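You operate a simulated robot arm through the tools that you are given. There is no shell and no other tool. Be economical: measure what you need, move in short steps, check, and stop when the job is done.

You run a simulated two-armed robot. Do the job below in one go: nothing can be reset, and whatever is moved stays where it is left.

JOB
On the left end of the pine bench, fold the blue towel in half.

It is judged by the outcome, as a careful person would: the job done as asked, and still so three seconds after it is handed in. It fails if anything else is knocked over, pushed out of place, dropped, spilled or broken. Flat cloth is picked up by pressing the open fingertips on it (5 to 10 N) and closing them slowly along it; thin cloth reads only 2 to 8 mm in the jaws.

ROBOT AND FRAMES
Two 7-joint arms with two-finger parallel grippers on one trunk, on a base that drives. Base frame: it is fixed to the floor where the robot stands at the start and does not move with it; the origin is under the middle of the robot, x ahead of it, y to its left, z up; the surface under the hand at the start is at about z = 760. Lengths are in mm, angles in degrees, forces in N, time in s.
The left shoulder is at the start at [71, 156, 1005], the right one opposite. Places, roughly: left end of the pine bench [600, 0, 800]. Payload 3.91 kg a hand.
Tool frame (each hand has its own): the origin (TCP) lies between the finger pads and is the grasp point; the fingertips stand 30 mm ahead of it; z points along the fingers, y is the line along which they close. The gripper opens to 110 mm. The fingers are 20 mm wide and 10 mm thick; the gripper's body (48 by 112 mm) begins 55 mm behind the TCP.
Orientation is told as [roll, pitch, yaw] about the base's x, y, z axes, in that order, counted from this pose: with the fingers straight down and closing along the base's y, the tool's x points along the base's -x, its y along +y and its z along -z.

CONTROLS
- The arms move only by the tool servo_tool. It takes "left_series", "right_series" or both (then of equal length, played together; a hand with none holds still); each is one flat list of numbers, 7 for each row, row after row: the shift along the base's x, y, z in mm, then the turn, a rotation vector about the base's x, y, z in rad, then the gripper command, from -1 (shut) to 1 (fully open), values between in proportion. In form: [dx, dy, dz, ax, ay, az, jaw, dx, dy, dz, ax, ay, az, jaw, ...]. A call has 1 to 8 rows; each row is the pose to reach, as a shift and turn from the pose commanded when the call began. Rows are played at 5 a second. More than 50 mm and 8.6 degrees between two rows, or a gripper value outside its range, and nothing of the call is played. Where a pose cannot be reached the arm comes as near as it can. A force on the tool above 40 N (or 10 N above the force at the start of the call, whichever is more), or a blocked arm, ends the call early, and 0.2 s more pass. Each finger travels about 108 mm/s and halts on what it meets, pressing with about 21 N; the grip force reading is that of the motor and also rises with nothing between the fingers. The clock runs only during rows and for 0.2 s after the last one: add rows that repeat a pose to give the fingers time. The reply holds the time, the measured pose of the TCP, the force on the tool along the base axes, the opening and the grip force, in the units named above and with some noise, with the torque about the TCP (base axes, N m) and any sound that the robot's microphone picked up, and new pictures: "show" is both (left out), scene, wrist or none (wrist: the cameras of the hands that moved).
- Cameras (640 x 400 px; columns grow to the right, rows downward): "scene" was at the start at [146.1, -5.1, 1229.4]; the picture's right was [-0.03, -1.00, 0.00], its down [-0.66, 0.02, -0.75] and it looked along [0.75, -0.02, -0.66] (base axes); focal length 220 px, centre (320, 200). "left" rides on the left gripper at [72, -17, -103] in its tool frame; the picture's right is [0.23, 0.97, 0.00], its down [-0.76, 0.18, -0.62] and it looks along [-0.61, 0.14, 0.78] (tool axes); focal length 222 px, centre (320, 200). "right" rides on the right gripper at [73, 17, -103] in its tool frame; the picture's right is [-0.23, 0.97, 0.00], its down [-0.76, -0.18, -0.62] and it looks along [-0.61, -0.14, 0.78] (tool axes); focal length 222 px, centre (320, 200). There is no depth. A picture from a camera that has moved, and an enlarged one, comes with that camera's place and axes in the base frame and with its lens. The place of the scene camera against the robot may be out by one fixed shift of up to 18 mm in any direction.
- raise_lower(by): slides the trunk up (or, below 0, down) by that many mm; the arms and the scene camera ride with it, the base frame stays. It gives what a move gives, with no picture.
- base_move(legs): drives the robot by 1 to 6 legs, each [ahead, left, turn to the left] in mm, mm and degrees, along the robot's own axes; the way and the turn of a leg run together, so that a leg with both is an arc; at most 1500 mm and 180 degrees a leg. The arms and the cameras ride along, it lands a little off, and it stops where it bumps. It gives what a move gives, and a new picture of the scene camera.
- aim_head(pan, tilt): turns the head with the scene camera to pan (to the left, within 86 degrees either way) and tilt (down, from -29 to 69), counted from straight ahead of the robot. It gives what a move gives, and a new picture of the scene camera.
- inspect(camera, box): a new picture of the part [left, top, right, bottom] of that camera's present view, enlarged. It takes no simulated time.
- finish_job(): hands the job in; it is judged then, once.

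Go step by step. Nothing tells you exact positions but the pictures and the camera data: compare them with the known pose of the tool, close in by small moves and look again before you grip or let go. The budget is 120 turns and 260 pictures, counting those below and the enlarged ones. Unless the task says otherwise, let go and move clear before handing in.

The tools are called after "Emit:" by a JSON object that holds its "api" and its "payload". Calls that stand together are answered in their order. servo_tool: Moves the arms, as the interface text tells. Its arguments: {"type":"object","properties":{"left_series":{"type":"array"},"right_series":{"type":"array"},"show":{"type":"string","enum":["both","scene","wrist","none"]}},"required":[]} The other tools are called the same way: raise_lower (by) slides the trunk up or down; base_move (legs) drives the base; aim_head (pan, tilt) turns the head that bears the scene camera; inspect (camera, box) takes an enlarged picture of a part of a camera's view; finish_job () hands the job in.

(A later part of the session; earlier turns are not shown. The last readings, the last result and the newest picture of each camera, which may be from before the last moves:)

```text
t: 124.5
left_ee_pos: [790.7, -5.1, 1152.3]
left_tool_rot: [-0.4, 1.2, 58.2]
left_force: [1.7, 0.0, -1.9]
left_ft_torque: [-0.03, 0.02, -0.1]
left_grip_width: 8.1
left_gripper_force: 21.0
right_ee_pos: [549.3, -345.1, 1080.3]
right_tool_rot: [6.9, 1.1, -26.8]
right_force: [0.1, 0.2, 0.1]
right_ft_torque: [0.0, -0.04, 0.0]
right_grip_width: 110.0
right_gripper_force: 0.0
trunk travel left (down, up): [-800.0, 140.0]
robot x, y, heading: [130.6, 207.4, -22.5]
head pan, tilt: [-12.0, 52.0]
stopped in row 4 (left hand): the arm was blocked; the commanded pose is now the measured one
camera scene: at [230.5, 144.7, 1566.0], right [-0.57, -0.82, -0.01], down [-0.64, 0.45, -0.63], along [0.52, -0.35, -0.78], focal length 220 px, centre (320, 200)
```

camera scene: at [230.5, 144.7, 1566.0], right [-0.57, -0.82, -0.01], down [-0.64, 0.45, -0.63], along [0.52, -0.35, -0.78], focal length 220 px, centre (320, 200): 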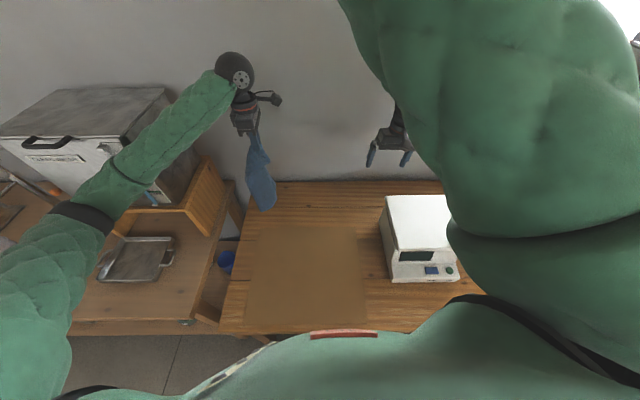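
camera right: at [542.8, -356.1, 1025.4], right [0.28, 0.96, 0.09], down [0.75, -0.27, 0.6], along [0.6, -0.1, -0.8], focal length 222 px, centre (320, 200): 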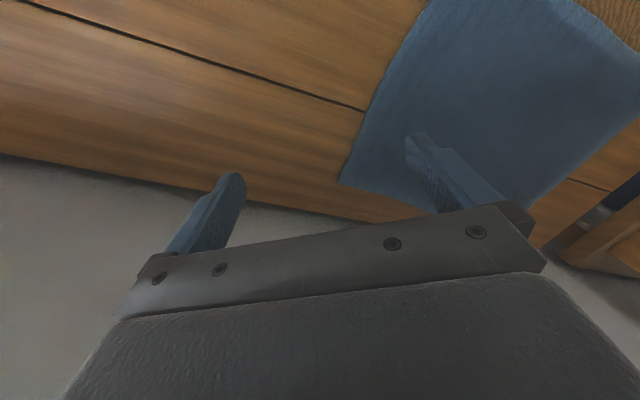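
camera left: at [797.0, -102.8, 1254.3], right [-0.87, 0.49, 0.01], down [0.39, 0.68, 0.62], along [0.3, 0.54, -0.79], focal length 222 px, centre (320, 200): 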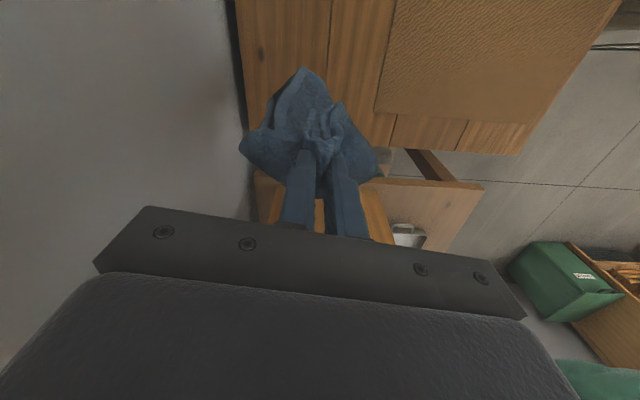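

The hand stays fixed while the robot itself turns, so the arm is caught on something on the left. I'll look there before moving again.

Emit:
{"api": "aim_head", "payload": {"pan": 50, "tilt": 45}}

Emit:
{"api": "inspect", "payload": {"camera": "left", "box": [0, 0, 640, 400]}}

```text
t: 125.9
left_ee_pos: [788.8, -6.4, 1152.2]
left_tool_rot: [-0.3, 1.3, 58.1]
left_force: [-0.7, 0.7, -0.8]
left_ft_torque: [-0.02, 0.0, -0.09]
left_grip_width: 7.8
left_gripper_force: 20.6
right_ee_pos: [548.3, -342.1, 1082.9]
right_tool_rot: [6.8, 0.8, -27.0]
right_force: [-0.1, -0.2, -0.6]
right_ft_torque: [0.02, 0.0, -0.01]
right_grip_width: 110.0
right_gripper_force: 0.0
trunk travel left (down, up): [-800.0, 140.0]
robot x, y, heading: [129.2, 205.6, -23.0]
head pan, tilt: [50.0, 45.0]
camera scene: at [240.1, 228.4, 1576.1], right [0.46, -0.89, 0.01], down [-0.62, -0.33, -0.71], along [0.64, 0.32, -0.7], focal length 220 px, centre (320, 200)
```

scene: 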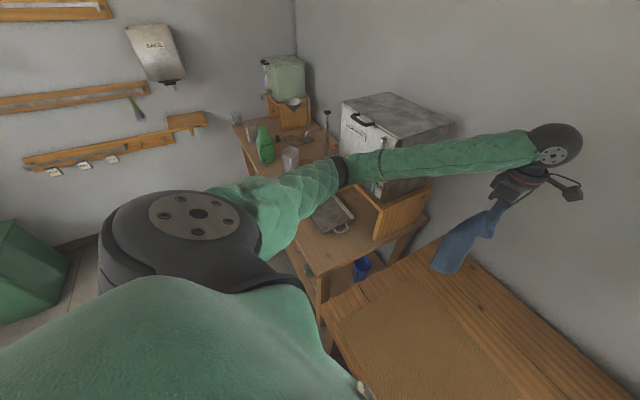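

```text
1.00 times, centred on (320, 200) of left (not enlarged: the box is as wide or as high as the picture)
camera zoom: at [766.6, -73.3, 1258.1], right [-0.95, 0.32, 0.0], down [0.25, 0.76, 0.6], along [0.19, 0.57, -0.8], focal length 222 px, centre (320, 200)
```

zoom: 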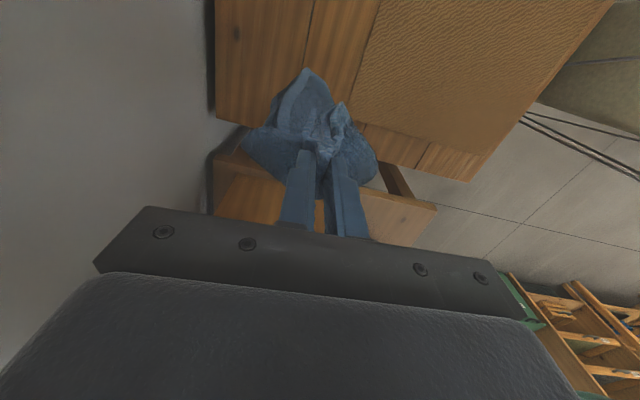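

Emit:
{"api": "inspect", "payload": {"camera": "scene", "box": [220, 70, 480, 260]}}

```text
2.11 times, centred on (350, 165) of scene
camera zoom: at [240.1, 228.4, 1576.1], right [0.46, -0.89, 0.01], down [-0.62, -0.33, -0.71], along [0.64, 0.32, -0.7], focal length 463 px, centre (257, 274)
```

zoom: 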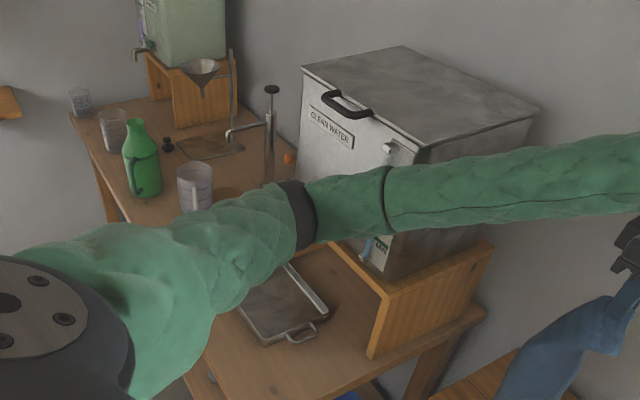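

The forearm lies in front of the water tank, likely resting against its tap. Raising the trunk should lift it clear.

Emit:
{"api": "raise_lower", "payload": {"by": 70}}

Emit:
{"api": "inspect", "payload": {"camera": "scene", "box": [220, 70, 480, 260]}}

```text
t: 126.9
left_ee_pos: [791.3, -6.1, 1227.3]
left_tool_rot: [-0.4, 1.4, 58.3]
left_force: [0.6, 0.1, -0.6]
left_ft_torque: [-0.01, 0.08, -0.07]
left_grip_width: 8.2
left_gripper_force: 21.1
right_ee_pos: [549.9, -342.3, 1155.3]
right_tool_rot: [6.7, 0.9, -27.0]
right_force: [0.7, 0.3, -0.8]
right_ft_torque: [-0.01, 0.01, 0.02]
right_grip_width: 110.0
right_gripper_force: 0.0
trunk travel left (down, up): [-870.0, 70.0]
robot x, y, heading: [131.3, 202.7, -22.3]
head pan, tilt: [50.0, 45.0]
```

```text
2.11 times, centred on (350, 165) of scene
camera zoom: at [241.4, 228.7, 1649.0], right [0.46, -0.89, 0.01], down [-0.62, -0.33, -0.71], along [0.64, 0.32, -0.7], focal length 463 px, centre (257, 274)
```

zoom: 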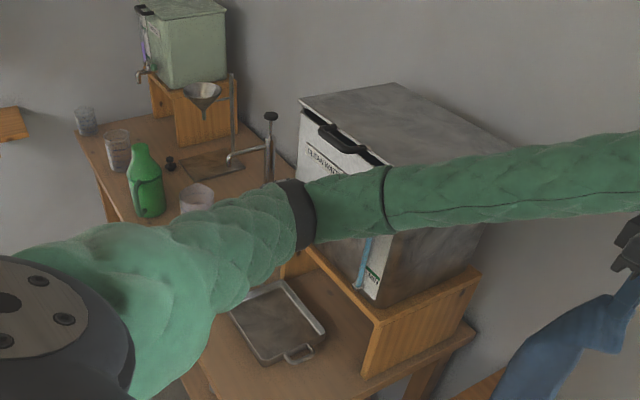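

Emit:
{"api": "base_move", "payload": {"legs": [[-40, 0, 0]]}}

```text
t: 127.8
left_ee_pos: [774.3, 0.9, 1206.7]
left_tool_rot: [1.0, 1.7, 58.3]
left_force: [1.3, -1.0, -0.9]
left_ft_torque: [0.01, 0.03, -0.09]
left_grip_width: 7.8
left_gripper_force: 20.7
right_ee_pos: [531.5, -334.3, 1140.7]
right_tool_rot: [6.6, 2.0, -27.0]
right_force: [0.2, 0.0, 0.7]
right_ft_torque: [-0.02, 0.07, 0.01]
right_grip_width: 110.3
right_gripper_force: 0.1
trunk travel left (down, up): [-870.0, 70.0]
robot x, y, heading: [94.0, 223.3, -22.8]
head pan, tilt: [50.0, 45.0]
camera scene: at [233.4, 234.3, 1643.7], right [0.46, -0.89, 0.0], down [-0.63, -0.32, -0.7], along [0.63, 0.32, -0.71], focal length 220 px, centre (320, 200)
```

scene: 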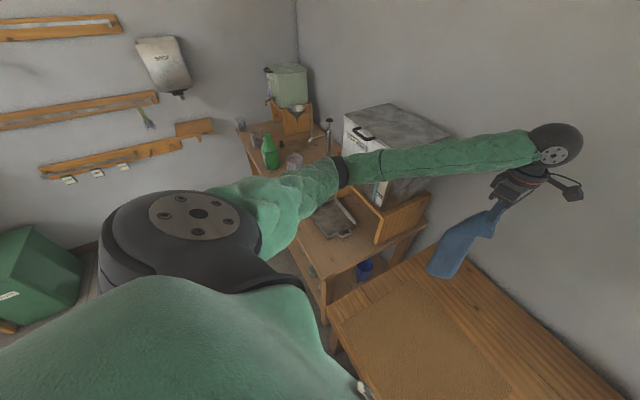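

Emit:
{"api": "aim_head", "payload": {"pan": 20, "tilt": 45}}

```text
t: 128.8
left_ee_pos: [769.3, 3.1, 1210.9]
left_tool_rot: [0.5, 1.6, 58.2]
left_force: [1.1, -0.1, -0.8]
left_ft_torque: [-0.01, -0.02, -0.12]
left_grip_width: 7.9
left_gripper_force: 21.5
right_ee_pos: [526.2, -332.8, 1143.9]
right_tool_rot: [6.7, 1.7, -27.1]
right_force: [0.0, 0.4, 0.2]
right_ft_torque: [0.01, -0.01, 0.01]
right_grip_width: 109.9
right_gripper_force: 0.1
trunk travel left (down, up): [-870.0, 70.0]
robot x, y, heading: [96.8, 220.7, -22.7]
head pan, tilt: [20.0, 45.0]
camera scene: at [234.5, 195.1, 1644.6], right [-0.05, -1.0, 0.0], down [-0.71, 0.03, -0.71], along [0.71, -0.03, -0.71], focal length 220 px, centre (320, 200)
```

scene: 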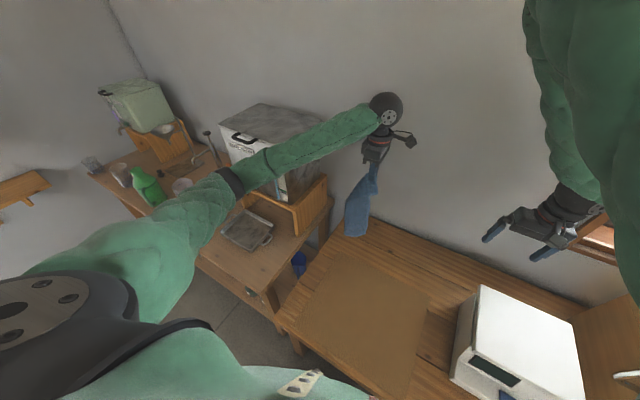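

Emit:
{"api": "base_move", "payload": {"legs": [[-20, -60, 0]]}}

```text
t: 129.8
left_ee_pos: [731.3, -42.0, 1209.9]
left_tool_rot: [0.7, 1.7, 58.3]
left_force: [0.2, -0.3, -0.6]
left_ft_torque: [-0.07, 0.02, -0.12]
left_grip_width: 7.9
left_gripper_force: 20.4
right_ee_pos: [488.8, -377.8, 1144.0]
right_tool_rot: [6.6, 1.7, -27.0]
right_force: [0.1, -0.3, 0.4]
right_ft_torque: [-0.02, 0.04, 0.01]
right_grip_width: 110.2
right_gripper_force: 0.1
trunk travel left (down, up): [-870.0, 70.0]
robot x, y, heading: [57.0, 176.1, -22.8]
head pan, tilt: [20.0, 45.0]
camera scene: at [196.9, 150.1, 1644.1], right [-0.05, -1.0, 0.0], down [-0.71, 0.03, -0.71], along [0.7, -0.03, -0.71], focal length 220 px, centre (320, 200)
```

scene: 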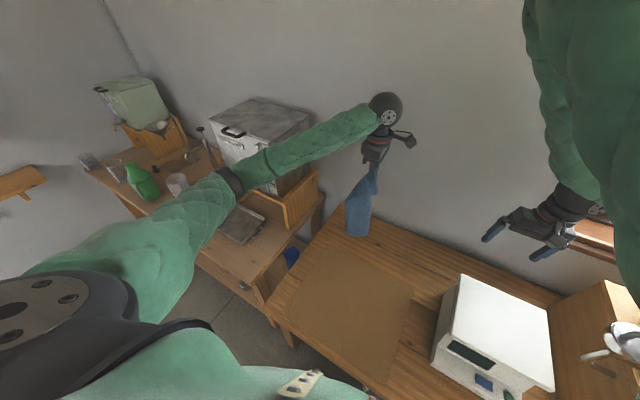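

Free again: the whole robot moved cleanly away from the tank, and the towel hangs nicely doubled. I'll bring it over the bench, staying clear of the tank.

Emit:
{"api": "servo_tool", "payload": {"left_series": [12, 0, 0, 0, 0, -0.08, -1, 24, 2, -15, 0, 0, -0.16, -1, 36, 4, -30, 0, 0, -0.24, -1, 48, 6, -45, 0, 0, -0.3, -1], "show": "both"}}

Emit:
{"api": "inspect", "payload": {"camera": "scene", "box": [220, 70, 480, 260]}}

```text
t: 130.8
left_ee_pos: [777.7, -37.4, 1165.3]
left_tool_rot: [0.6, 1.7, 41.0]
left_force: [0.3, 0.3, 0.4]
left_ft_torque: [-0.04, 0.02, 0.09]
left_grip_width: 8.2
left_gripper_force: 21.5
right_ee_pos: [487.1, -379.1, 1142.3]
right_tool_rot: [6.6, 1.9, -27.0]
right_force: [-0.1, -0.1, -0.3]
right_ft_torque: [0.01, 0.04, -0.01]
right_grip_width: 109.9
right_gripper_force: 0.0
trunk travel left (down, up): [-870.0, 70.0]
robot x, y, heading: [56.2, 170.7, -22.7]
head pan, tilt: [20.0, 45.0]
camera scene: at [196.3, 149.1, 1644.3], right [-0.05, -1.0, 0.0], down [-0.71, 0.03, -0.71], along [0.7, -0.03, -0.71], focal length 220 px, centre (320, 200)
camera left: at [737.2, -94.9, 1271.0], right [-0.81, 0.59, 0.02], down [0.48, 0.64, 0.6], along [0.34, 0.5, -0.8], focal length 222 px, centre (320, 200)
```

scene: 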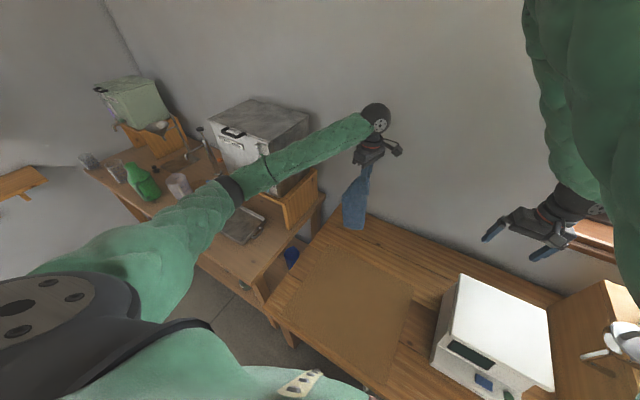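
left: 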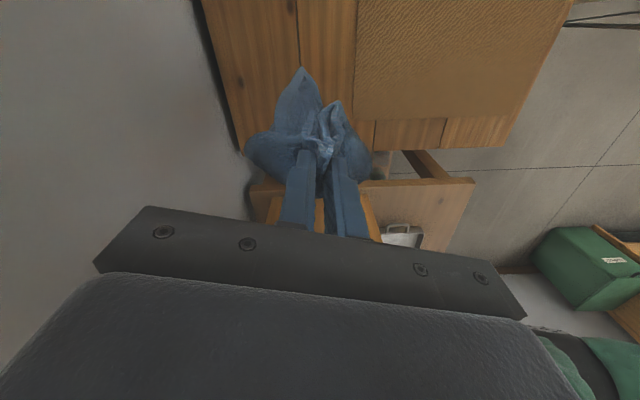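

```text
2.11 times, centred on (350, 165) of scene
camera zoom: at [196.3, 149.1, 1644.3], right [-0.05, -1.0, 0.0], down [-0.71, 0.03, -0.71], along [0.7, -0.03, -0.71], focal length 463 px, centre (257, 274)
```

zoom: 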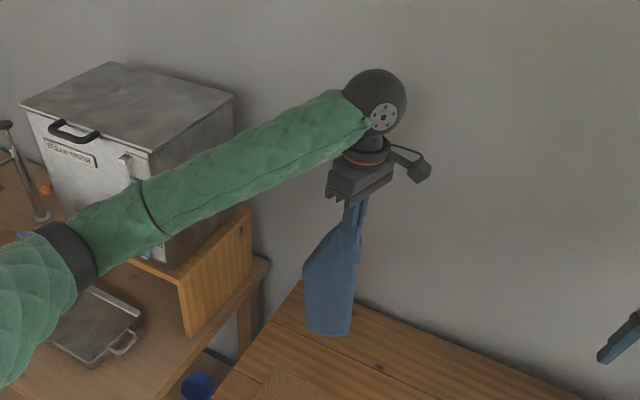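

The towel hangs as a tidy doubled strip. I'll extend a bit forward, then lay it down diagonally, moving toward the near right while lowering.

Emit:
{"api": "servo_tool", "payload": {"left_series": [16, 3, -20, 0, 0, 0, -1, 32, 7, -40, 0, 0, 0, -1, 17, -6, -60, 0, 0, 0, -1, 2, -19, -80, 0, 0, 0, -1, -13, -32, -100, 0, 0, 0, -1, -28, -45, -120, 0, 0, 0, -1, -43, -58, -140, 0, 0, 0, -1, -58, -71, -160, 0, 0, 0, -1], "show": "scene"}}

Emit:
{"api": "inspect", "payload": {"camera": "scene", "box": [260, 80, 480, 260]}}

```text
t: 132.6
left_ee_pos: [716.9, -111.7, 1007.1]
left_tool_rot: [0.6, 1.5, 41.0]
left_force: [0.5, -0.2, -1.0]
left_ft_torque: [-0.03, -0.04, 0.07]
left_grip_width: 8.1
left_gripper_force: 21.0
right_ee_pos: [485.8, -379.0, 1143.7]
right_tool_rot: [6.7, 1.8, -27.0]
right_force: [-0.5, -0.6, -0.4]
right_ft_torque: [0.0, -0.03, 0.0]
right_grip_width: 110.0
right_gripper_force: 0.0
trunk travel left (down, up): [-870.0, 70.0]
robot x, y, heading: [54.5, 173.3, -22.8]
head pan, tilt: [20.0, 45.0]
camera scene: at [193.7, 146.8, 1644.6], right [-0.05, -1.0, 0.0], down [-0.71, 0.03, -0.71], along [0.71, -0.03, -0.71], focal length 220 px, centre (320, 200)
```

scene: 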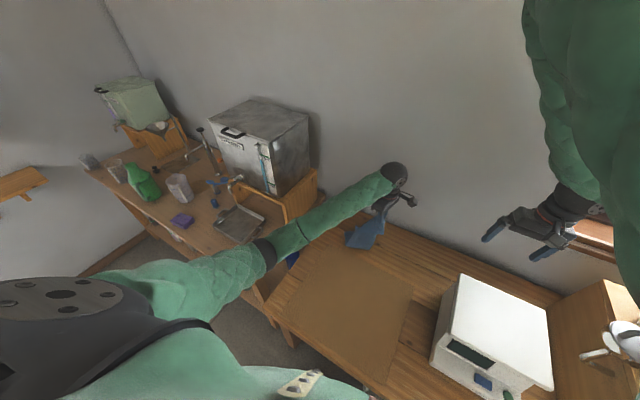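

```text
2.22 times, centred on (370, 170) of scene
camera zoom: at [193.7, 146.8, 1644.6], right [-0.05, -1.0, 0.0], down [-0.71, 0.03, -0.71], along [0.71, -0.03, -0.71], focal length 488 px, centre (209, 267)
```

zoom: 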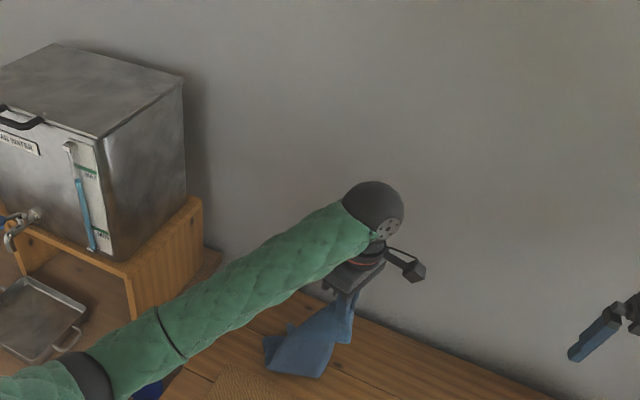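

The tank is intact and the laying goes well. I'll continue down along the same diagonal.

Emit:
{"api": "servo_tool", "payload": {"left_series": [-19, -17, -26, 0, 0, 0, -1, -38, -34, -52, 0, 0, 0, -1, -58, -51, -78, 0, 0, 0, -1, -77, -68, -104, 0, 0, 0, -1, -97, -86, -130, 0, 0, 0, -1, -116, -103, -156, 0, 0, 0, -1, -136, -120, -182, 0, 0, 0, -1, -155, -137, -204, 0, 0, 0, -1], "show": "wrist"}}

Emit:
{"api": "inspect", "payload": {"camera": "scene", "box": [280, 160, 440, 300]}}

```text
t: 134.6
left_ee_pos: [627.5, -195.1, 797.5]
left_tool_rot: [0.0, -4.1, 42.9]
left_force: [-5.9, 4.2, 28.2]
left_ft_torque: [0.01, 0.21, -0.02]
left_grip_width: 7.9
left_gripper_force: 20.9
right_ee_pos: [484.0, -380.3, 1143.8]
right_tool_rot: [6.7, 1.7, -27.0]
right_force: [-0.2, -1.5, 0.2]
right_ft_torque: [-0.01, 0.02, 0.03]
right_grip_width: 109.7
right_gripper_force: 0.0
trunk travel left (down, up): [-870.0, 70.0]
robot x, y, heading: [58.5, 173.9, -22.5]
head pan, tilt: [20.0, 45.0]
stopped in row 8 (left hand): the arm was blocked; the commanded pose is now the measured one
camera left: at [580.2, -261.9, 895.9], right [-0.83, 0.56, -0.02], down [0.4, 0.62, 0.68], along [0.39, 0.55, -0.74], focal length 222 px, centre (320, 200)
```

left: 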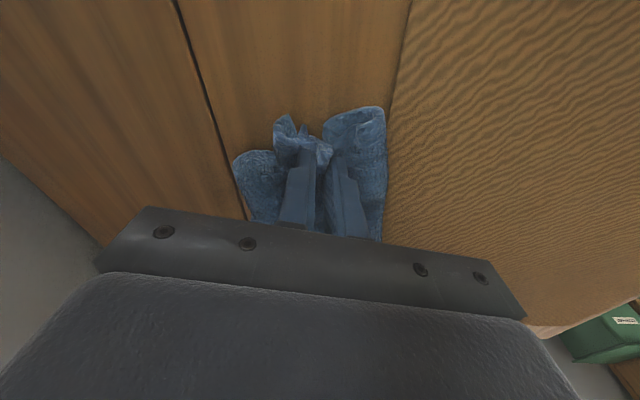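

```text
2.86 times, centred on (360, 230) of scene
camera zoom: at [191.6, 147.7, 1644.9], right [-0.05, -1.0, 0.0], down [-0.71, 0.03, -0.71], along [0.71, -0.03, -0.71], focal length 628 px, centre (206, 114)
```

zoom: 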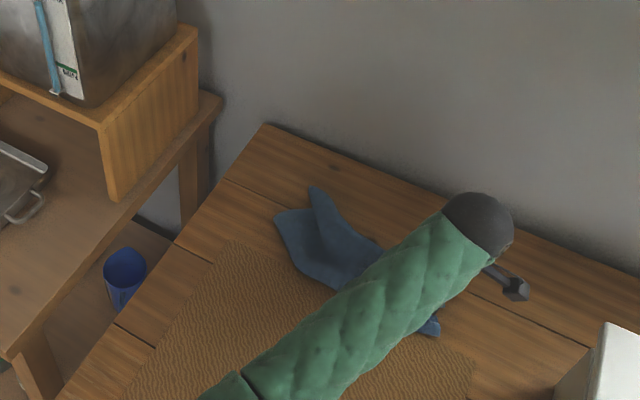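

The arm reached its near limit, so the last bit is short. I'll ease up, release and look.

Emit:
{"api": "servo_tool", "payload": {"left_series": [0, 0, 4, 0, 0, 0, -1, 0, 0, 4, 0, 0, 0, -0.85, 0, 0, 4, 0, 0, 0, -0.7, 0, 0, 4, 0, 0, 0, -0.5, 0, 0, 25, 0, 0, 0, -0.3, 0, 0, 65, 0, 0, 0, -0.3, 0, 0, 105, 0, 0, 0, -0.3, 15, 30, 130, 0, 0, 0, -0.3], "show": "wrist"}}

Emit:
{"api": "servo_tool", "payload": {"left_series": [10, 40, 20, 0, 0, -0.1, -0.3, 20, 80, 40, 0, 0, -0.2, -0.3, 30, 120, 60, 0, 0, -0.3, -0.3, 30, 160, 80, 0, 0, -0.4, -0.3, 20, 195, 100, 0, 0, -0.5, -0.3], "show": "none"}}

Emit:
{"api": "aim_head", "payload": {"pan": 0, "tilt": 52}}

Emit:
{"api": "inspect", "payload": {"camera": "scene", "box": [220, 130, 380, 250]}}

```text
t: 136.2
left_ee_pos: [687.3, -94.6, 861.5]
left_tool_rot: [3.5, -12.2, 44.9]
left_force: [1.1, -0.3, -0.6]
left_ft_torque: [0.0, 0.0, 0.02]
left_grip_width: 38.6
left_gripper_force: 0.1
right_ee_pos: [486.3, -378.9, 1144.2]
right_tool_rot: [6.6, 1.8, -26.9]
right_force: [-0.1, 0.9, -0.8]
right_ft_torque: [-0.03, 0.01, 0.02]
right_grip_width: 109.8
right_gripper_force: 0.0
trunk travel left (down, up): [-870.0, 70.0]
robot x, y, heading: [54.2, 175.8, -22.7]
head pan, tilt: [20.0, 45.0]
stopped in row 8 (left hand): the arm was blocked; the commanded pose is now the measured one
camera left: at [638.1, -175.7, 946.3], right [-0.85, 0.52, 0.01], down [0.34, 0.53, 0.78], along [0.4, 0.67, -0.63], focal length 222 px, centre (320, 200)
```

left: 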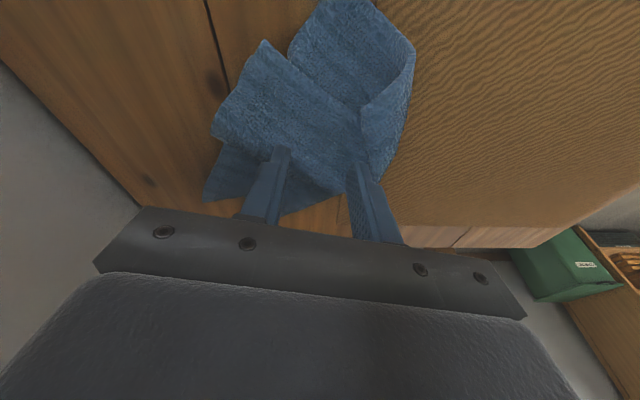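

```text
t: 137.6
left_ee_pos: [723.4, 124.6, 965.6]
left_tool_rot: [5.3, -14.3, 16.3]
left_force: [-0.1, 0.3, 0.0]
left_ft_torque: [0.01, -0.02, -0.01]
left_grip_width: 38.4
left_gripper_force: 0.1
right_ee_pos: [487.2, -379.2, 1143.1]
right_tool_rot: [6.7, 1.8, -26.9]
right_force: [-0.1, -1.1, 0.1]
right_ft_torque: [0.0, -0.02, 0.0]
right_grip_width: 110.2
right_gripper_force: 0.1
trunk travel left (down, up): [-870.0, 70.0]
robot x, y, heading: [54.2, 172.0, -22.5]
head pan, tilt: [20.0, 45.0]
stopped in row 5 (left hand): the arm was blocked; the commanded pose is now the measured one
```

```text
t: 138.5
left_ee_pos: [722.9, 124.5, 964.9]
left_tool_rot: [5.3, -14.3, 16.3]
left_force: [0.1, 0.5, -0.5]
left_ft_torque: [0.04, -0.03, -0.02]
left_grip_width: 38.3
left_gripper_force: 0.1
right_ee_pos: [487.1, -379.0, 1143.6]
right_tool_rot: [6.7, 1.8, -26.9]
right_force: [-0.2, 0.1, -0.5]
right_ft_torque: [0.02, -0.02, 0.02]
right_grip_width: 110.2
right_gripper_force: 0.1
trunk travel left (down, up): [-870.0, 70.0]
robot x, y, heading: [50.9, 179.7, -22.6]
head pan, tilt: [0.0, 52.0]
camera scene: at [182.3, 123.2, 1635.0], right [-0.38, -0.92, 0.0], down [-0.73, 0.3, -0.62], along [0.57, -0.24, -0.79], focal length 220 px, centre (320, 200)
```

scene: 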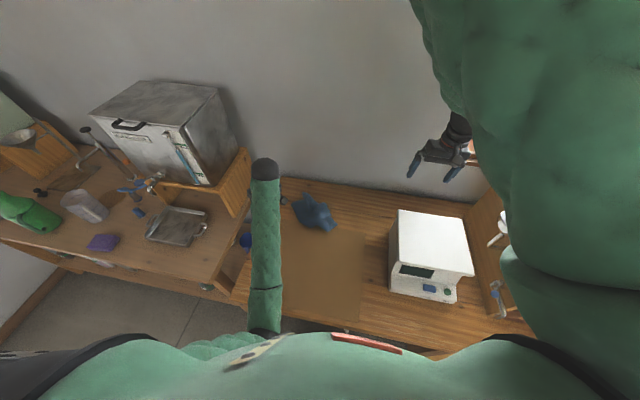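

```text
3.33 times, centred on (300, 190) of scene
camera zoom: at [182.3, 123.2, 1635.0], right [-0.38, -0.92, 0.0], down [-0.73, 0.3, -0.62], along [0.57, -0.24, -0.79], focal length 732 px, centre (387, 233)
```

zoom: 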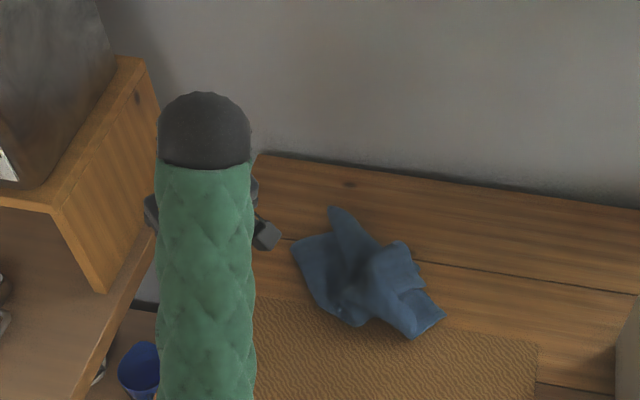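

The arm drifted near its inner limit and the towel crumpled, though hanging it up did straighten it well. I'll reset to a better stance: level the hand, lower the trunk and move the base ahead a little.

Emit:
{"api": "servo_tool", "payload": {"left_series": [0, -10, 40, -0.05, 0.07, 0, -0.2, 5, -20, 80, -0.1, 0.14, 0, -0.2, 5, -30, 110, -0.157, 0.215, 0, -0.2], "show": "none"}}

Emit:
{"api": "raise_lower", "payload": {"by": -70}}

Emit:
{"api": "base_move", "payload": {"legs": [[45, 0, -5]]}}

```text
t: 139.0
left_ee_pos: [772.1, 240.1, 995.8]
left_tool_rot: [14.8, -16.9, 17.2]
left_force: [0.2, -0.4, 0.3]
left_ft_torque: [0.01, 0.03, 0.02]
left_grip_width: 44.0
left_gripper_force: 0.0
left hand out of reach, approached as far as the arm can: row 2
right_ee_pos: [488.6, -378.8, 1142.7]
right_tool_rot: [6.6, 1.7, -26.9]
right_force: [0.1, -0.1, 0.1]
right_ft_torque: [0.0, 0.03, -0.04]
right_grip_width: 110.0
right_gripper_force: 0.0
trunk travel left (down, up): [-870.0, 70.0]
robot x, y, heading: [53.8, 175.4, -22.8]
head pan, tilt: [0.0, 52.0]
stopped in row 2 (left hand): the arm was blocked; the commanded pose is now the measured one
```

```text
t: 140.0
left_ee_pos: [771.1, 239.3, 927.0]
left_tool_rot: [14.8, -17.0, 17.0]
left_force: [0.2, 0.5, 0.4]
left_ft_torque: [0.03, 0.01, 0.0]
left_grip_width: 44.0
left_gripper_force: 0.0
right_ee_pos: [486.0, -379.0, 1073.7]
right_tool_rot: [6.7, 1.8, -26.9]
right_force: [0.4, 0.0, 0.2]
right_ft_torque: [-0.02, 0.03, 0.01]
right_grip_width: 110.0
right_gripper_force: 0.0
trunk travel left (down, up): [-800.0, 140.0]
robot x, y, heading: [53.9, 172.7, -22.7]
head pan, tilt: [0.0, 52.0]
```

```text
t: 140.9
left_ee_pos: [811.6, 159.2, 928.4]
left_tool_rot: [15.0, -17.1, 12.2]
left_force: [-0.4, 0.1, 0.8]
left_ft_torque: [-0.01, -0.05, 0.01]
left_grip_width: 44.1
left_gripper_force: 0.2
right_ee_pos: [473.9, -432.1, 1075.8]
right_tool_rot: [6.8, 1.7, -31.7]
right_force: [0.6, 0.6, -0.6]
right_ft_torque: [0.0, -0.03, 0.02]
right_grip_width: 109.8
right_gripper_force: 0.0
trunk travel left (down, up): [-800.0, 140.0]
robot x, y, heading: [92.8, 157.1, -27.5]
head pan, tilt: [0.0, 52.0]
camera scene: at [214.3, 95.2, 1565.4], right [-0.46, -0.89, 0.0], down [-0.7, 0.36, -0.62], along [0.55, -0.29, -0.79], focal length 220 px, centre (320, 200)
```

scene: 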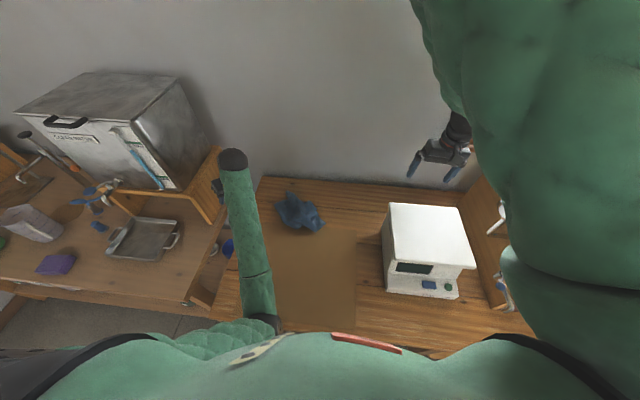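

The hand is in an odd pose over the gap near the wooden stand. I'll raise it and unwind the wrist.

Emit:
{"api": "servo_tool", "payload": {"left_series": [0, 0, 25, 0, 0, -0.1, -0.2, 0, -5, 50, -0.03, 0.03, -0.2, -0.2, -5, -25, 75, -0.08, 0.08, -0.3, -0.2, -10, -50, 85, -0.13, 0.13, -0.4, -0.2, -15, -75, 90, -0.18, 0.18, -0.5, -0.2, -20, -100, 90, -0.23, 0.23, -0.55, -0.2, -25, -125, 90, -0.26, 0.27, -0.6, -0.2], "show": "scene"}}

```text
t: 141.8
left_ee_pos: [847.4, 224.1, 1016.9]
left_tool_rot: [20.7, -16.4, -2.4]
left_force: [-0.5, 0.2, 0.1]
left_ft_torque: [-0.01, 0.0, 0.01]
left_grip_width: 43.6
left_gripper_force: 0.1
left hand out of reach, approached as far as the arm can: row 4
right_ee_pos: [476.9, -434.6, 1072.4]
right_tool_rot: [6.7, 1.9, -31.9]
right_force: [-0.1, -0.7, -0.3]
right_ft_torque: [-0.01, 0.01, 0.01]
right_grip_width: 110.0
right_gripper_force: 0.1
trunk travel left (down, up): [-800.0, 140.0]
robot x, y, heading: [92.9, 155.4, -27.3]
head pan, tilt: [0.0, 52.0]
stopped in row 4 (left hand): the arm was blocked; the commanded pose is now the measured one
camera scene: at [217.9, 93.3, 1564.7], right [-0.46, -0.89, 0.0], down [-0.7, 0.37, -0.61], along [0.54, -0.28, -0.79], focal length 220 px, centre (320, 200)
```

scene: 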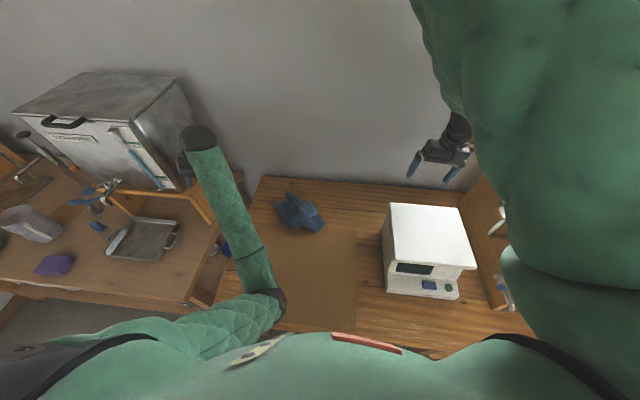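

Emit:
{"api": "servo_tool", "payload": {"left_series": [-5, 0, 20, 0, 0, 0, -0.2, -10, 0, 45, 0, 0, 0, -0.2, -15, 0, 70, 0, 0, 0, -0.2], "show": "none"}}

```text
t: 142.2
left_ee_pos: [842.9, 237.3, 1042.4]
left_tool_rot: [22.7, -16.7, -2.6]
left_force: [-8.1, -13.4, -15.8]
left_ft_torque: [-0.75, 0.34, 0.08]
left_grip_width: 35.4
left_gripper_force: 0.1
right_ee_pos: [474.8, -436.7, 1071.2]
right_tool_rot: [6.8, 1.8, -32.0]
right_force: [0.1, -0.5, -0.8]
right_ft_torque: [0.02, -0.02, -0.06]
right_grip_width: 110.1
right_gripper_force: 0.0
trunk travel left (down, up): [-800.0, 140.0]
robot x, y, heading: [91.4, 154.1, -27.5]
head pan, tilt: [0.0, 52.0]
stopped in row 2 (left hand): the force on the tool passed its limit at 52 N (the readings are from after the stop); the commanded pose is now the measured one
```

The fingers touched the tank. I'll move the base back and right to clear it.

Emit:
{"api": "base_move", "payload": {"legs": [[-40, -45, 0]]}}

```text
t: 143.2
left_ee_pos: [787.1, 219.2, 1041.5]
left_tool_rot: [22.6, -16.9, -2.5]
left_force: [0.4, 0.1, 0.1]
left_ft_torque: [0.01, -0.05, -0.02]
left_grip_width: 43.7
left_gripper_force: 0.1
right_ee_pos: [419.3, -454.1, 1073.7]
right_tool_rot: [6.7, 1.6, -31.8]
right_force: [-0.6, -0.5, -0.1]
right_ft_torque: [0.03, -0.03, 0.0]
right_grip_width: 109.9
right_gripper_force: 0.1
trunk travel left (down, up): [-800.0, 140.0]
robot x, y, heading: [38.8, 133.8, -27.9]
head pan, tilt: [0.0, 52.0]
camera scene: at [159.7, 71.8, 1564.8], right [-0.46, -0.89, 0.0], down [-0.7, 0.36, -0.62], along [0.55, -0.28, -0.79], focal length 220 px, centre (320, 200)
```

scene: 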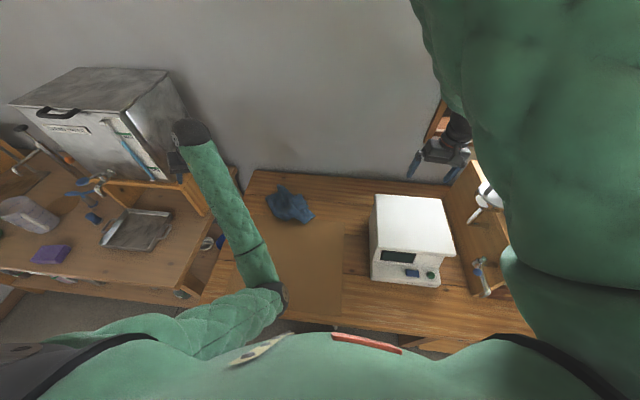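

The arm is free again, but its elbow has swung in front of the body. I'll extend the hand forward, right and up in small steps to straighten it.

Emit:
{"api": "servo_tool", "payload": {"left_series": [5, -10, 15, 0, 0, 0, -0.2, 10, -20, 30, 0, 0, 0, -0.2, 15, -30, 45, 0, 0, 0, -0.2, 20, -40, 60, 0, 0, 0, -0.2], "show": "none"}}

```text
t: 144.2
left_ee_pos: [814.2, 200.0, 1105.2]
left_tool_rot: [24.6, -17.5, -2.1]
left_force: [-0.3, -0.1, -0.4]
left_ft_torque: [-0.05, -0.02, 0.0]
left_grip_width: 43.9
left_gripper_force: 0.0
right_ee_pos: [422.1, -453.6, 1072.5]
right_tool_rot: [6.8, 1.8, -31.8]
right_force: [0.3, 0.4, 0.0]
right_ft_torque: [-0.01, 0.0, -0.01]
right_grip_width: 109.9
right_gripper_force: 0.0
trunk travel left (down, up): [-800.0, 140.0]
robot x, y, heading: [33.9, 132.0, -27.8]
head pan, tilt: [0.0, 52.0]
```

Emit:
{"api": "servo_tool", "payload": {"left_series": [5, -15, 12, -0.05, 0.03, 0, -0.2, 10, -30, 24, -0.1, 0.06, 0, -0.2, 15, -45, 36, -0.15, 0.1, 0, -0.2, 20, -60, 48, -0.2, 0.14, 0, -0.2], "show": "scene"}}

```text
t: 145.4
left_ee_pos: [882.4, 190.9, 1138.8]
left_tool_rot: [14.4, -11.6, 2.9]
left_force: [0.1, 0.5, -0.5]
left_ft_torque: [-0.01, 0.01, -0.02]
left_grip_width: 43.8
left_gripper_force: 0.1
left hand out of reach, approached as far as the arm can: row 3, 4
right_ee_pos: [417.7, -455.3, 1072.8]
right_tool_rot: [6.7, 1.7, -31.9]
right_force: [0.0, 0.8, 0.6]
right_ft_torque: [-0.01, -0.02, -0.01]
right_grip_width: 109.5
right_gripper_force: 0.1
trunk travel left (down, up): [-800.0, 140.0]
robot x, y, heading: [40.8, 135.3, -27.6]
head pan, tilt: [0.0, 52.0]
stopped in row 4 (left hand): the arm was blocked; the commanded pose is now the measured one
camera scene: at [159.4, 72.8, 1565.0], right [-0.46, -0.89, 0.0], down [-0.7, 0.36, -0.62], along [0.55, -0.29, -0.79], focal length 220 px, centre (320, 200)
```

scene: 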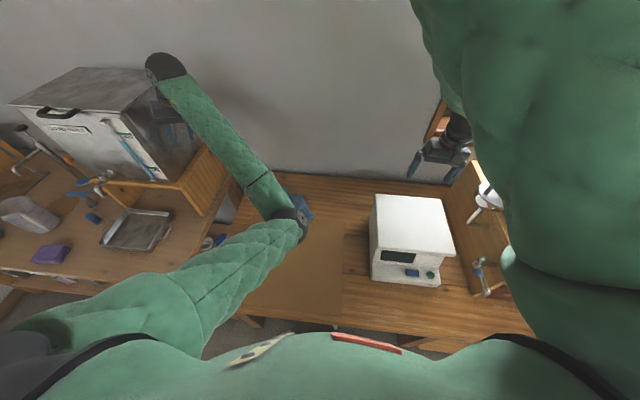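

The elbow has flipped to the wrong side. I'll back the robot away from the bench to get free space and unfold the arm there.

Emit:
{"api": "base_move", "payload": {"legs": [[-330, 0, 0]]}}

```text
t: 147.6
left_ee_pos: [586.4, 345.6, 1138.5]
left_tool_rot: [14.4, -11.4, 2.7]
left_force: [0.1, -0.2, -0.6]
left_ft_torque: [0.04, 0.0, -0.02]
left_grip_width: 44.1
left_gripper_force: 0.1
right_ee_pos: [122.5, -301.4, 1073.6]
right_tool_rot: [6.7, 1.7, -32.0]
right_force: [0.2, 0.4, 0.3]
right_ft_torque: [0.0, -0.03, 0.01]
right_grip_width: 110.0
right_gripper_force: 0.2
trunk travel left (down, up): [-800.0, 140.0]
robot x, y, heading: [-258.9, 288.2, -27.8]
head pan, tilt: [0.0, 52.0]
camera scene: at [-137.0, 227.7, 1564.9], right [-0.47, -0.89, 0.0], down [-0.7, 0.37, -0.62], along [0.54, -0.29, -0.79], focal length 220 px, centre (320, 200)
```

scene: 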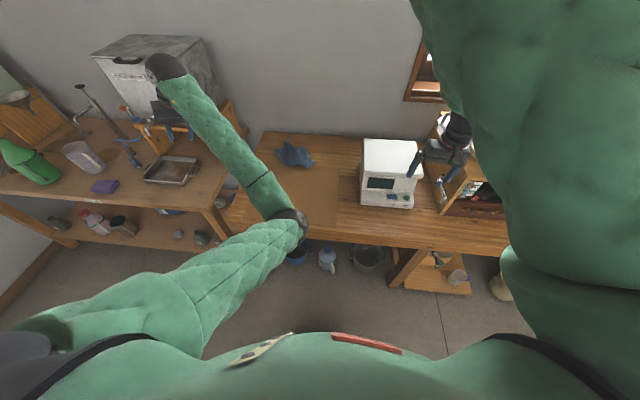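

Nothing is disturbed. I'll turn right a little so the arm points over open space, then stretch it out.

Emit:
{"api": "base_move", "payload": {"legs": [[-100, 0, -30]]}}

Emit:
{"api": "servo_tool", "payload": {"left_series": [25, -15, 10, 0, 0, 0, -0.2, 50, -30, 20, 0, 0, 0, -0.2, 75, -45, 30, 0, 0, 0, -0.2, 100, -60, 40, 0, 0, 0, -0.2, 125, -75, 50, 0, 0, 0, -0.2], "show": "scene"}}

```text
t: 149.5
left_ee_pos: [427.8, -23.7, 1137.2]
left_tool_rot: [14.6, -11.5, -27.6]
left_force: [1.0, -0.8, 1.0]
left_ft_torque: [0.01, -0.03, 0.02]
left_grip_width: 44.0
left_gripper_force: 0.0
right_ee_pos: [-300.1, -345.2, 1073.8]
right_tool_rot: [6.6, 1.9, -62.3]
right_force: [-0.3, -0.5, 0.1]
right_ft_torque: [-0.01, 0.01, 0.01]
right_grip_width: 110.1
right_gripper_force: 0.2
trunk travel left (down, up): [-800.0, 140.0]
robot x, y, heading: [-332.3, 355.1, -58.1]
head pan, tilt: [0.0, 52.0]
camera scene: at [-253.1, 245.4, 1564.9], right [-0.85, -0.53, 0.0], down [-0.42, 0.67, -0.62], along [0.33, -0.52, -0.79], focal length 220 px, centre (320, 200)
```

scene: 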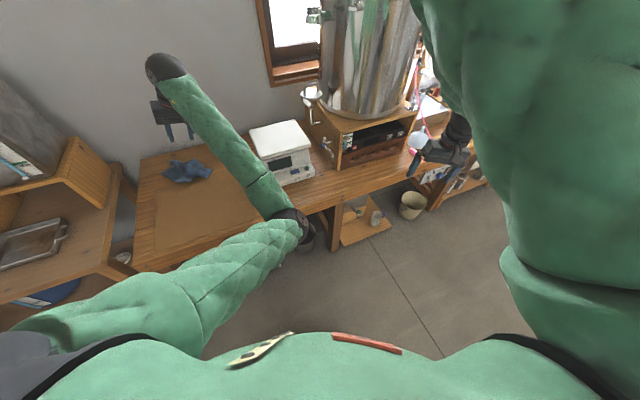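

```text
t: 150.7
left_ee_pos: [552.7, -98.0, 1188.9]
left_tool_rot: [14.4, -11.4, -27.6]
left_force: [0.7, 0.3, 0.6]
left_ft_torque: [0.01, -0.01, -0.04]
left_grip_width: 43.9
left_gripper_force: 0.1
right_ee_pos: [-299.2, -346.2, 1073.8]
right_tool_rot: [6.6, 1.8, -62.2]
right_force: [-0.2, -0.1, 0.5]
right_ft_torque: [0.02, -0.05, 0.01]
right_grip_width: 110.0
right_gripper_force: 0.0
trunk travel left (down, up): [-800.0, 140.0]
robot x, y, heading: [-329.6, 356.5, -57.8]
head pan, tilt: [0.0, 52.0]
camera scene: at [-252.6, 245.5, 1564.8], right [-0.85, -0.53, 0.0], down [-0.42, 0.67, -0.62], along [0.33, -0.52, -0.79], focal length 220 px, centre (320, 200)
```

scene: 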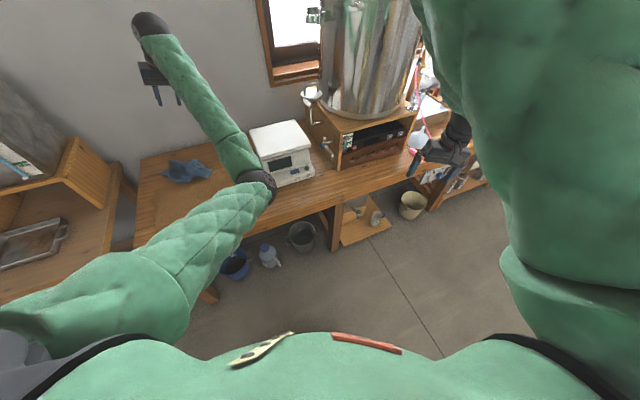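

That works. I'll keep stretching while leveling the tool and turning the wrist to neutral.

Emit:
{"api": "servo_tool", "payload": {"left_series": [12, -10, 0, -0.026, 0.059, -0.08, -0.2, 24, -20, 0, -0.052, 0.118, -0.16, -0.2, 36, -30, 0, -0.078, 0.177, -0.24, -0.2, 48, -40, 0, -0.104, 0.236, -0.32, -0.2, 60, -50, 0, -0.13, 0.293, -0.4, -0.2, 65, -60, 0, -0.13, 0.293, -0.5, -0.2], "show": "scene"}}

```text
t: 152.1
left_ee_pos: [618.2, -158.7, 1188.2]
left_tool_rot: [-2.3, -3.7, -54.4]
left_force: [-0.2, -0.4, 0.3]
left_ft_torque: [-0.04, 0.02, 0.02]
left_grip_width: 43.7
left_gripper_force: 0.1
right_ee_pos: [-298.7, -345.7, 1073.4]
right_tool_rot: [6.7, 1.8, -62.4]
right_force: [-0.5, -0.5, -0.1]
right_ft_torque: [-0.01, 0.03, -0.01]
right_grip_width: 109.8
right_gripper_force: 0.1
trunk travel left (down, up): [-800.0, 140.0]
robot x, y, heading: [-327.8, 357.2, -58.0]
head pan, tilt: [0.0, 52.0]
camera scene: at [-252.5, 245.4, 1564.9], right [-0.85, -0.53, 0.0], down [-0.42, 0.67, -0.61], along [0.33, -0.52, -0.79], focal length 220 px, centre (320, 200)
```

scene: 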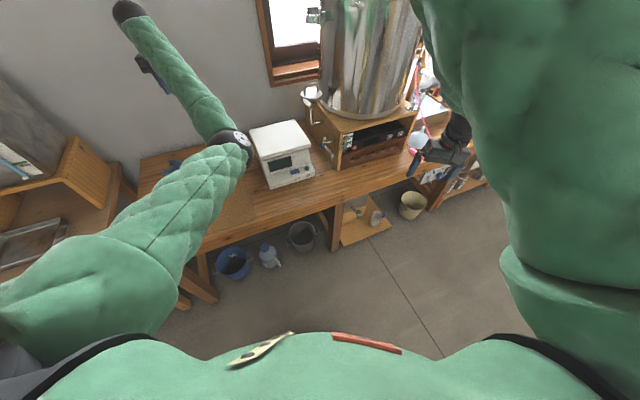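

Emit:
{"api": "servo_tool", "payload": {"left_series": [16, -14, 0, 0, 0, 0, -0.2, 32, -30, 0, 0, 0, 0, -0.2, 40, -50, 0, 0, 0, 0, -0.2, 40, -75, 0, 0, 0, 0, -0.2, 35, -100, 0, 0, 0, 0, -0.2, 25, -125, 0, 0, 0, 0, -0.2, 15, -150, 0, 0, 0, 0, -0.2], "show": "scene"}}

```text
t: 153.7
left_ee_pos: [632.6, -308.9, 1186.7]
left_tool_rot: [-2.1, -3.7, -54.3]
left_force: [0.2, 0.7, 0.6]
left_ft_torque: [0.02, -0.03, 0.01]
left_grip_width: 44.1
left_gripper_force: 0.1
right_ee_pos: [-298.9, -346.5, 1073.3]
right_tool_rot: [6.6, 1.8, -62.4]
right_force: [-0.5, 0.5, 0.8]
right_ft_torque: [-0.03, 0.0, -0.02]
right_grip_width: 109.7
right_gripper_force: 0.0
trunk travel left (down, up): [-800.0, 140.0]
robot x, y, heading: [-328.5, 354.6, -58.1]
head pan, tilt: [0.0, 52.0]
camera scene: at [-252.9, 245.0, 1564.8], right [-0.85, -0.53, 0.0], down [-0.42, 0.67, -0.61], along [0.33, -0.52, -0.79], focal length 220 px, centre (320, 200)
```

scene: 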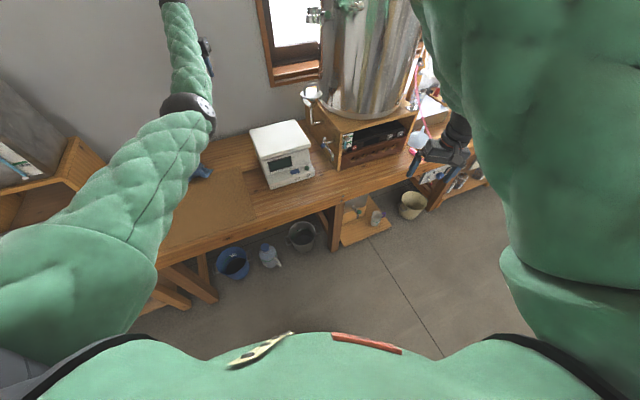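

The arm is almost straight now. I'll retract it to the right so the elbow can come back out to the left side.

Emit:
{"api": "servo_tool", "payload": {"left_series": [-40, 0, 0, 0, 0, 0, -0.2, -80, 0, 0, 0, 0, 0, -0.2, -125, 0, 0, 0, 0, 0, -0.2, -170, 5, 0, 0, 0, 0, -0.2, -215, 10, 0, 0, 0, 0, -0.2, -260, 20, 0, 0, 0, 0, -0.2, -305, 30, 0, 0, 0, 0, -0.2, -350, 40, 0, 0, 0, 0, -0.2], "show": "scene"}}

```text
t: 155.5
left_ee_pos: [375.6, -315.1, 1153.8]
left_tool_rot: [-2.0, -3.8, -54.2]
left_force: [-0.1, 0.1, 0.2]
left_ft_torque: [0.04, 0.01, 0.0]
left_grip_width: 44.0
left_gripper_force: 0.1
left hand out of reach, approached as far as the arm can: row 6, 7, 8
right_ee_pos: [-299.6, -346.0, 1074.0]
right_tool_rot: [6.7, 1.7, -62.3]
right_force: [-0.6, 0.3, 0.2]
right_ft_torque: [0.0, -0.02, 0.0]
right_grip_width: 109.9
right_gripper_force: 0.0
trunk travel left (down, up): [-800.0, 140.0]
robot x, y, heading: [-332.1, 354.2, -58.0]
head pan, tilt: [0.0, 52.0]
camera scene: at [-253.9, 245.5, 1565.0], right [-0.85, -0.53, 0.0], down [-0.42, 0.67, -0.62], along [0.33, -0.52, -0.79], focal length 220 px, centre (320, 200)
```

scene: 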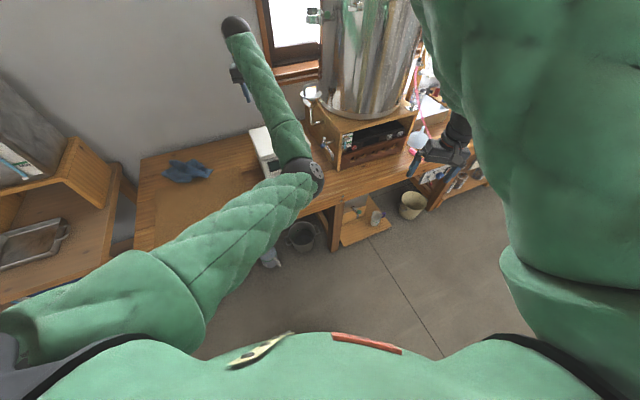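

The elbow stays on the right, but that posture works to the robot's left-front. So I'll stand further left, facing right: that keeps the forearm off the tank and the stuck arm off the urn. First I'll fold the hand to the left-front.

Emit:
{"api": "servo_tool", "payload": {"left_series": [8, 40, 0, 0, 0, 0, -0.2, 16, 80, 0, 0, 0, 0, -0.2, 24, 120, 0, 0, 0, 0, -0.2, 32, 160, 0, 0, 0, 0, -0.2, 40, 200, 0, 0, 0, 0, -0.2, 50, 245, 0, 0, 0, 0, -0.2], "show": "none"}}

Emit:
{"api": "base_move", "payload": {"legs": [[100, 354, -2]]}}

```text
t: 156.9
left_ee_pos: [456.0, -74.9, 1146.8]
left_tool_rot: [-1.9, -3.8, -54.3]
left_force: [0.3, -0.2, -0.4]
left_ft_torque: [0.0, -0.01, 0.02]
left_grip_width: 44.2
left_gripper_force: 0.1
left hand out of reach, approached as far as the arm can: row 1, 2, 3, 4, 5, 6
right_ee_pos: [-298.3, -344.8, 1074.3]
right_tool_rot: [6.5, 1.6, -62.3]
right_force: [0.4, -0.4, -0.3]
right_ft_torque: [-0.04, 0.0, -0.03]
right_grip_width: 109.9
right_gripper_force: 0.1
trunk travel left (down, up): [-800.0, 140.0]
robot x, y, heading: [-328.9, 356.6, -57.9]
head pan, tilt: [0.0, 52.0]
```

```text
t: 159.3
left_ee_pos: [799.7, 1.4, 1149.0]
left_tool_rot: [-2.1, -3.9, -55.7]
left_force: [0.3, -0.2, 0.0]
left_ft_torque: [-0.03, 0.02, 0.0]
left_grip_width: 43.9
left_gripper_force: 0.0
right_ee_pos: [38.1, -248.7, 1072.6]
right_tool_rot: [6.7, 1.8, -63.8]
right_force: [0.3, 0.4, -0.4]
right_ft_torque: [-0.01, 0.01, -0.03]
right_grip_width: 110.1
right_gripper_force: 0.0
trunk travel left (down, up): [-800.0, 140.0]
robot x, y, heading: [25.3, 451.4, -59.4]
head pan, tilt: [0.0, 52.0]
camera scene: at [100.8, 341.2, 1564.9], right [-0.86, -0.51, 0.0], down [-0.4, 0.68, -0.62], along [0.31, -0.53, -0.79], focal length 220 px, centre (320, 200)
```

scene: 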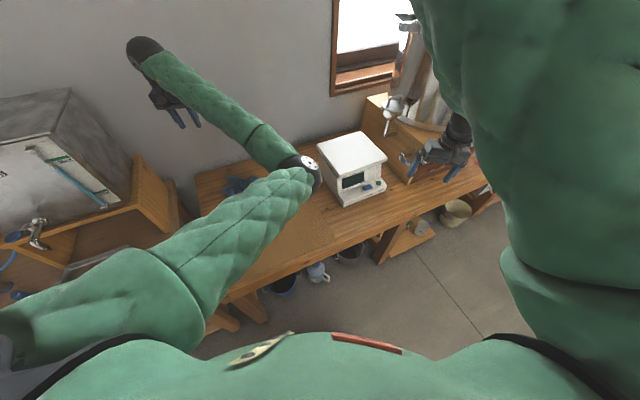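

The posture is good: the forearm comes from the right and everything is clear. I'll go over the towel for a look.

Emit:
{"api": "servo_tool", "payload": {"left_series": [0, -18, -30, 0, 0, 0, -0.2, 0, -36, -60, 0, 0, 0, -0.2, -2, -54, -90, 0, 0, 0, -0.2, -5, -72, -120, 0, 0, 0, -0.2, -8, -90, -150, 0, 0, 0, -0.2, -10, -110, -185, 0, 0, 0, -0.2], "show": "both"}}

```text
t: 160.7
left_ee_pos: [788.3, -110.8, 960.0]
left_tool_rot: [-2.0, -3.7, -55.7]
left_force: [0.3, -0.7, -1.1]
left_ft_torque: [0.0, 0.01, 0.01]
left_grip_width: 43.8
left_gripper_force: 0.1
right_ee_pos: [39.6, -249.9, 1073.3]
right_tool_rot: [6.7, 1.8, -63.9]
right_force: [0.2, -0.4, -0.1]
right_ft_torque: [-0.01, -0.02, 0.0]
right_grip_width: 109.9
right_gripper_force: 0.1
trunk travel left (down, up): [-800.0, 140.0]
robot x, y, heading: [25.9, 451.7, -59.4]
head pan, tilt: [0.0, 52.0]
camera scene: at [101.3, 340.5, 1564.9], right [-0.86, -0.51, 0.0], down [-0.4, 0.68, -0.61], along [0.31, -0.53, -0.79], focal length 220 px, centre (320, 200)
camera left: at [732.8, -51.6, 1060.4], right [0.68, 0.73, -0.05], down [0.57, -0.48, 0.66], along [0.46, -0.48, -0.75], focal length 222 px, centre (320, 200)
```

scene: 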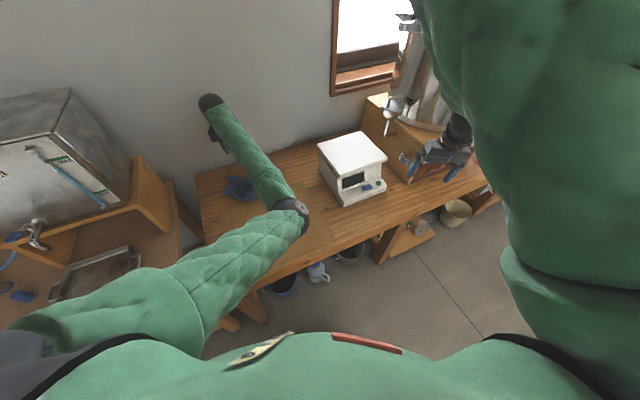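
left: 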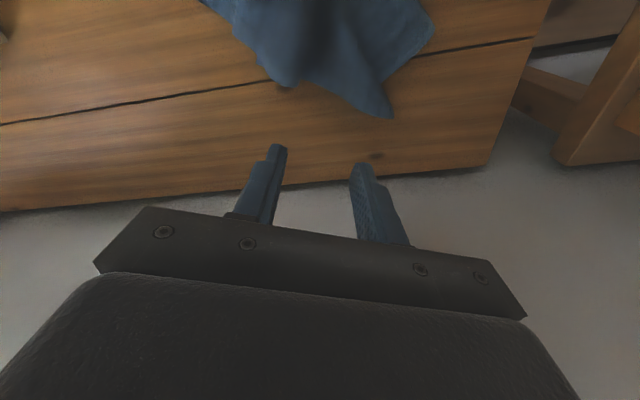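

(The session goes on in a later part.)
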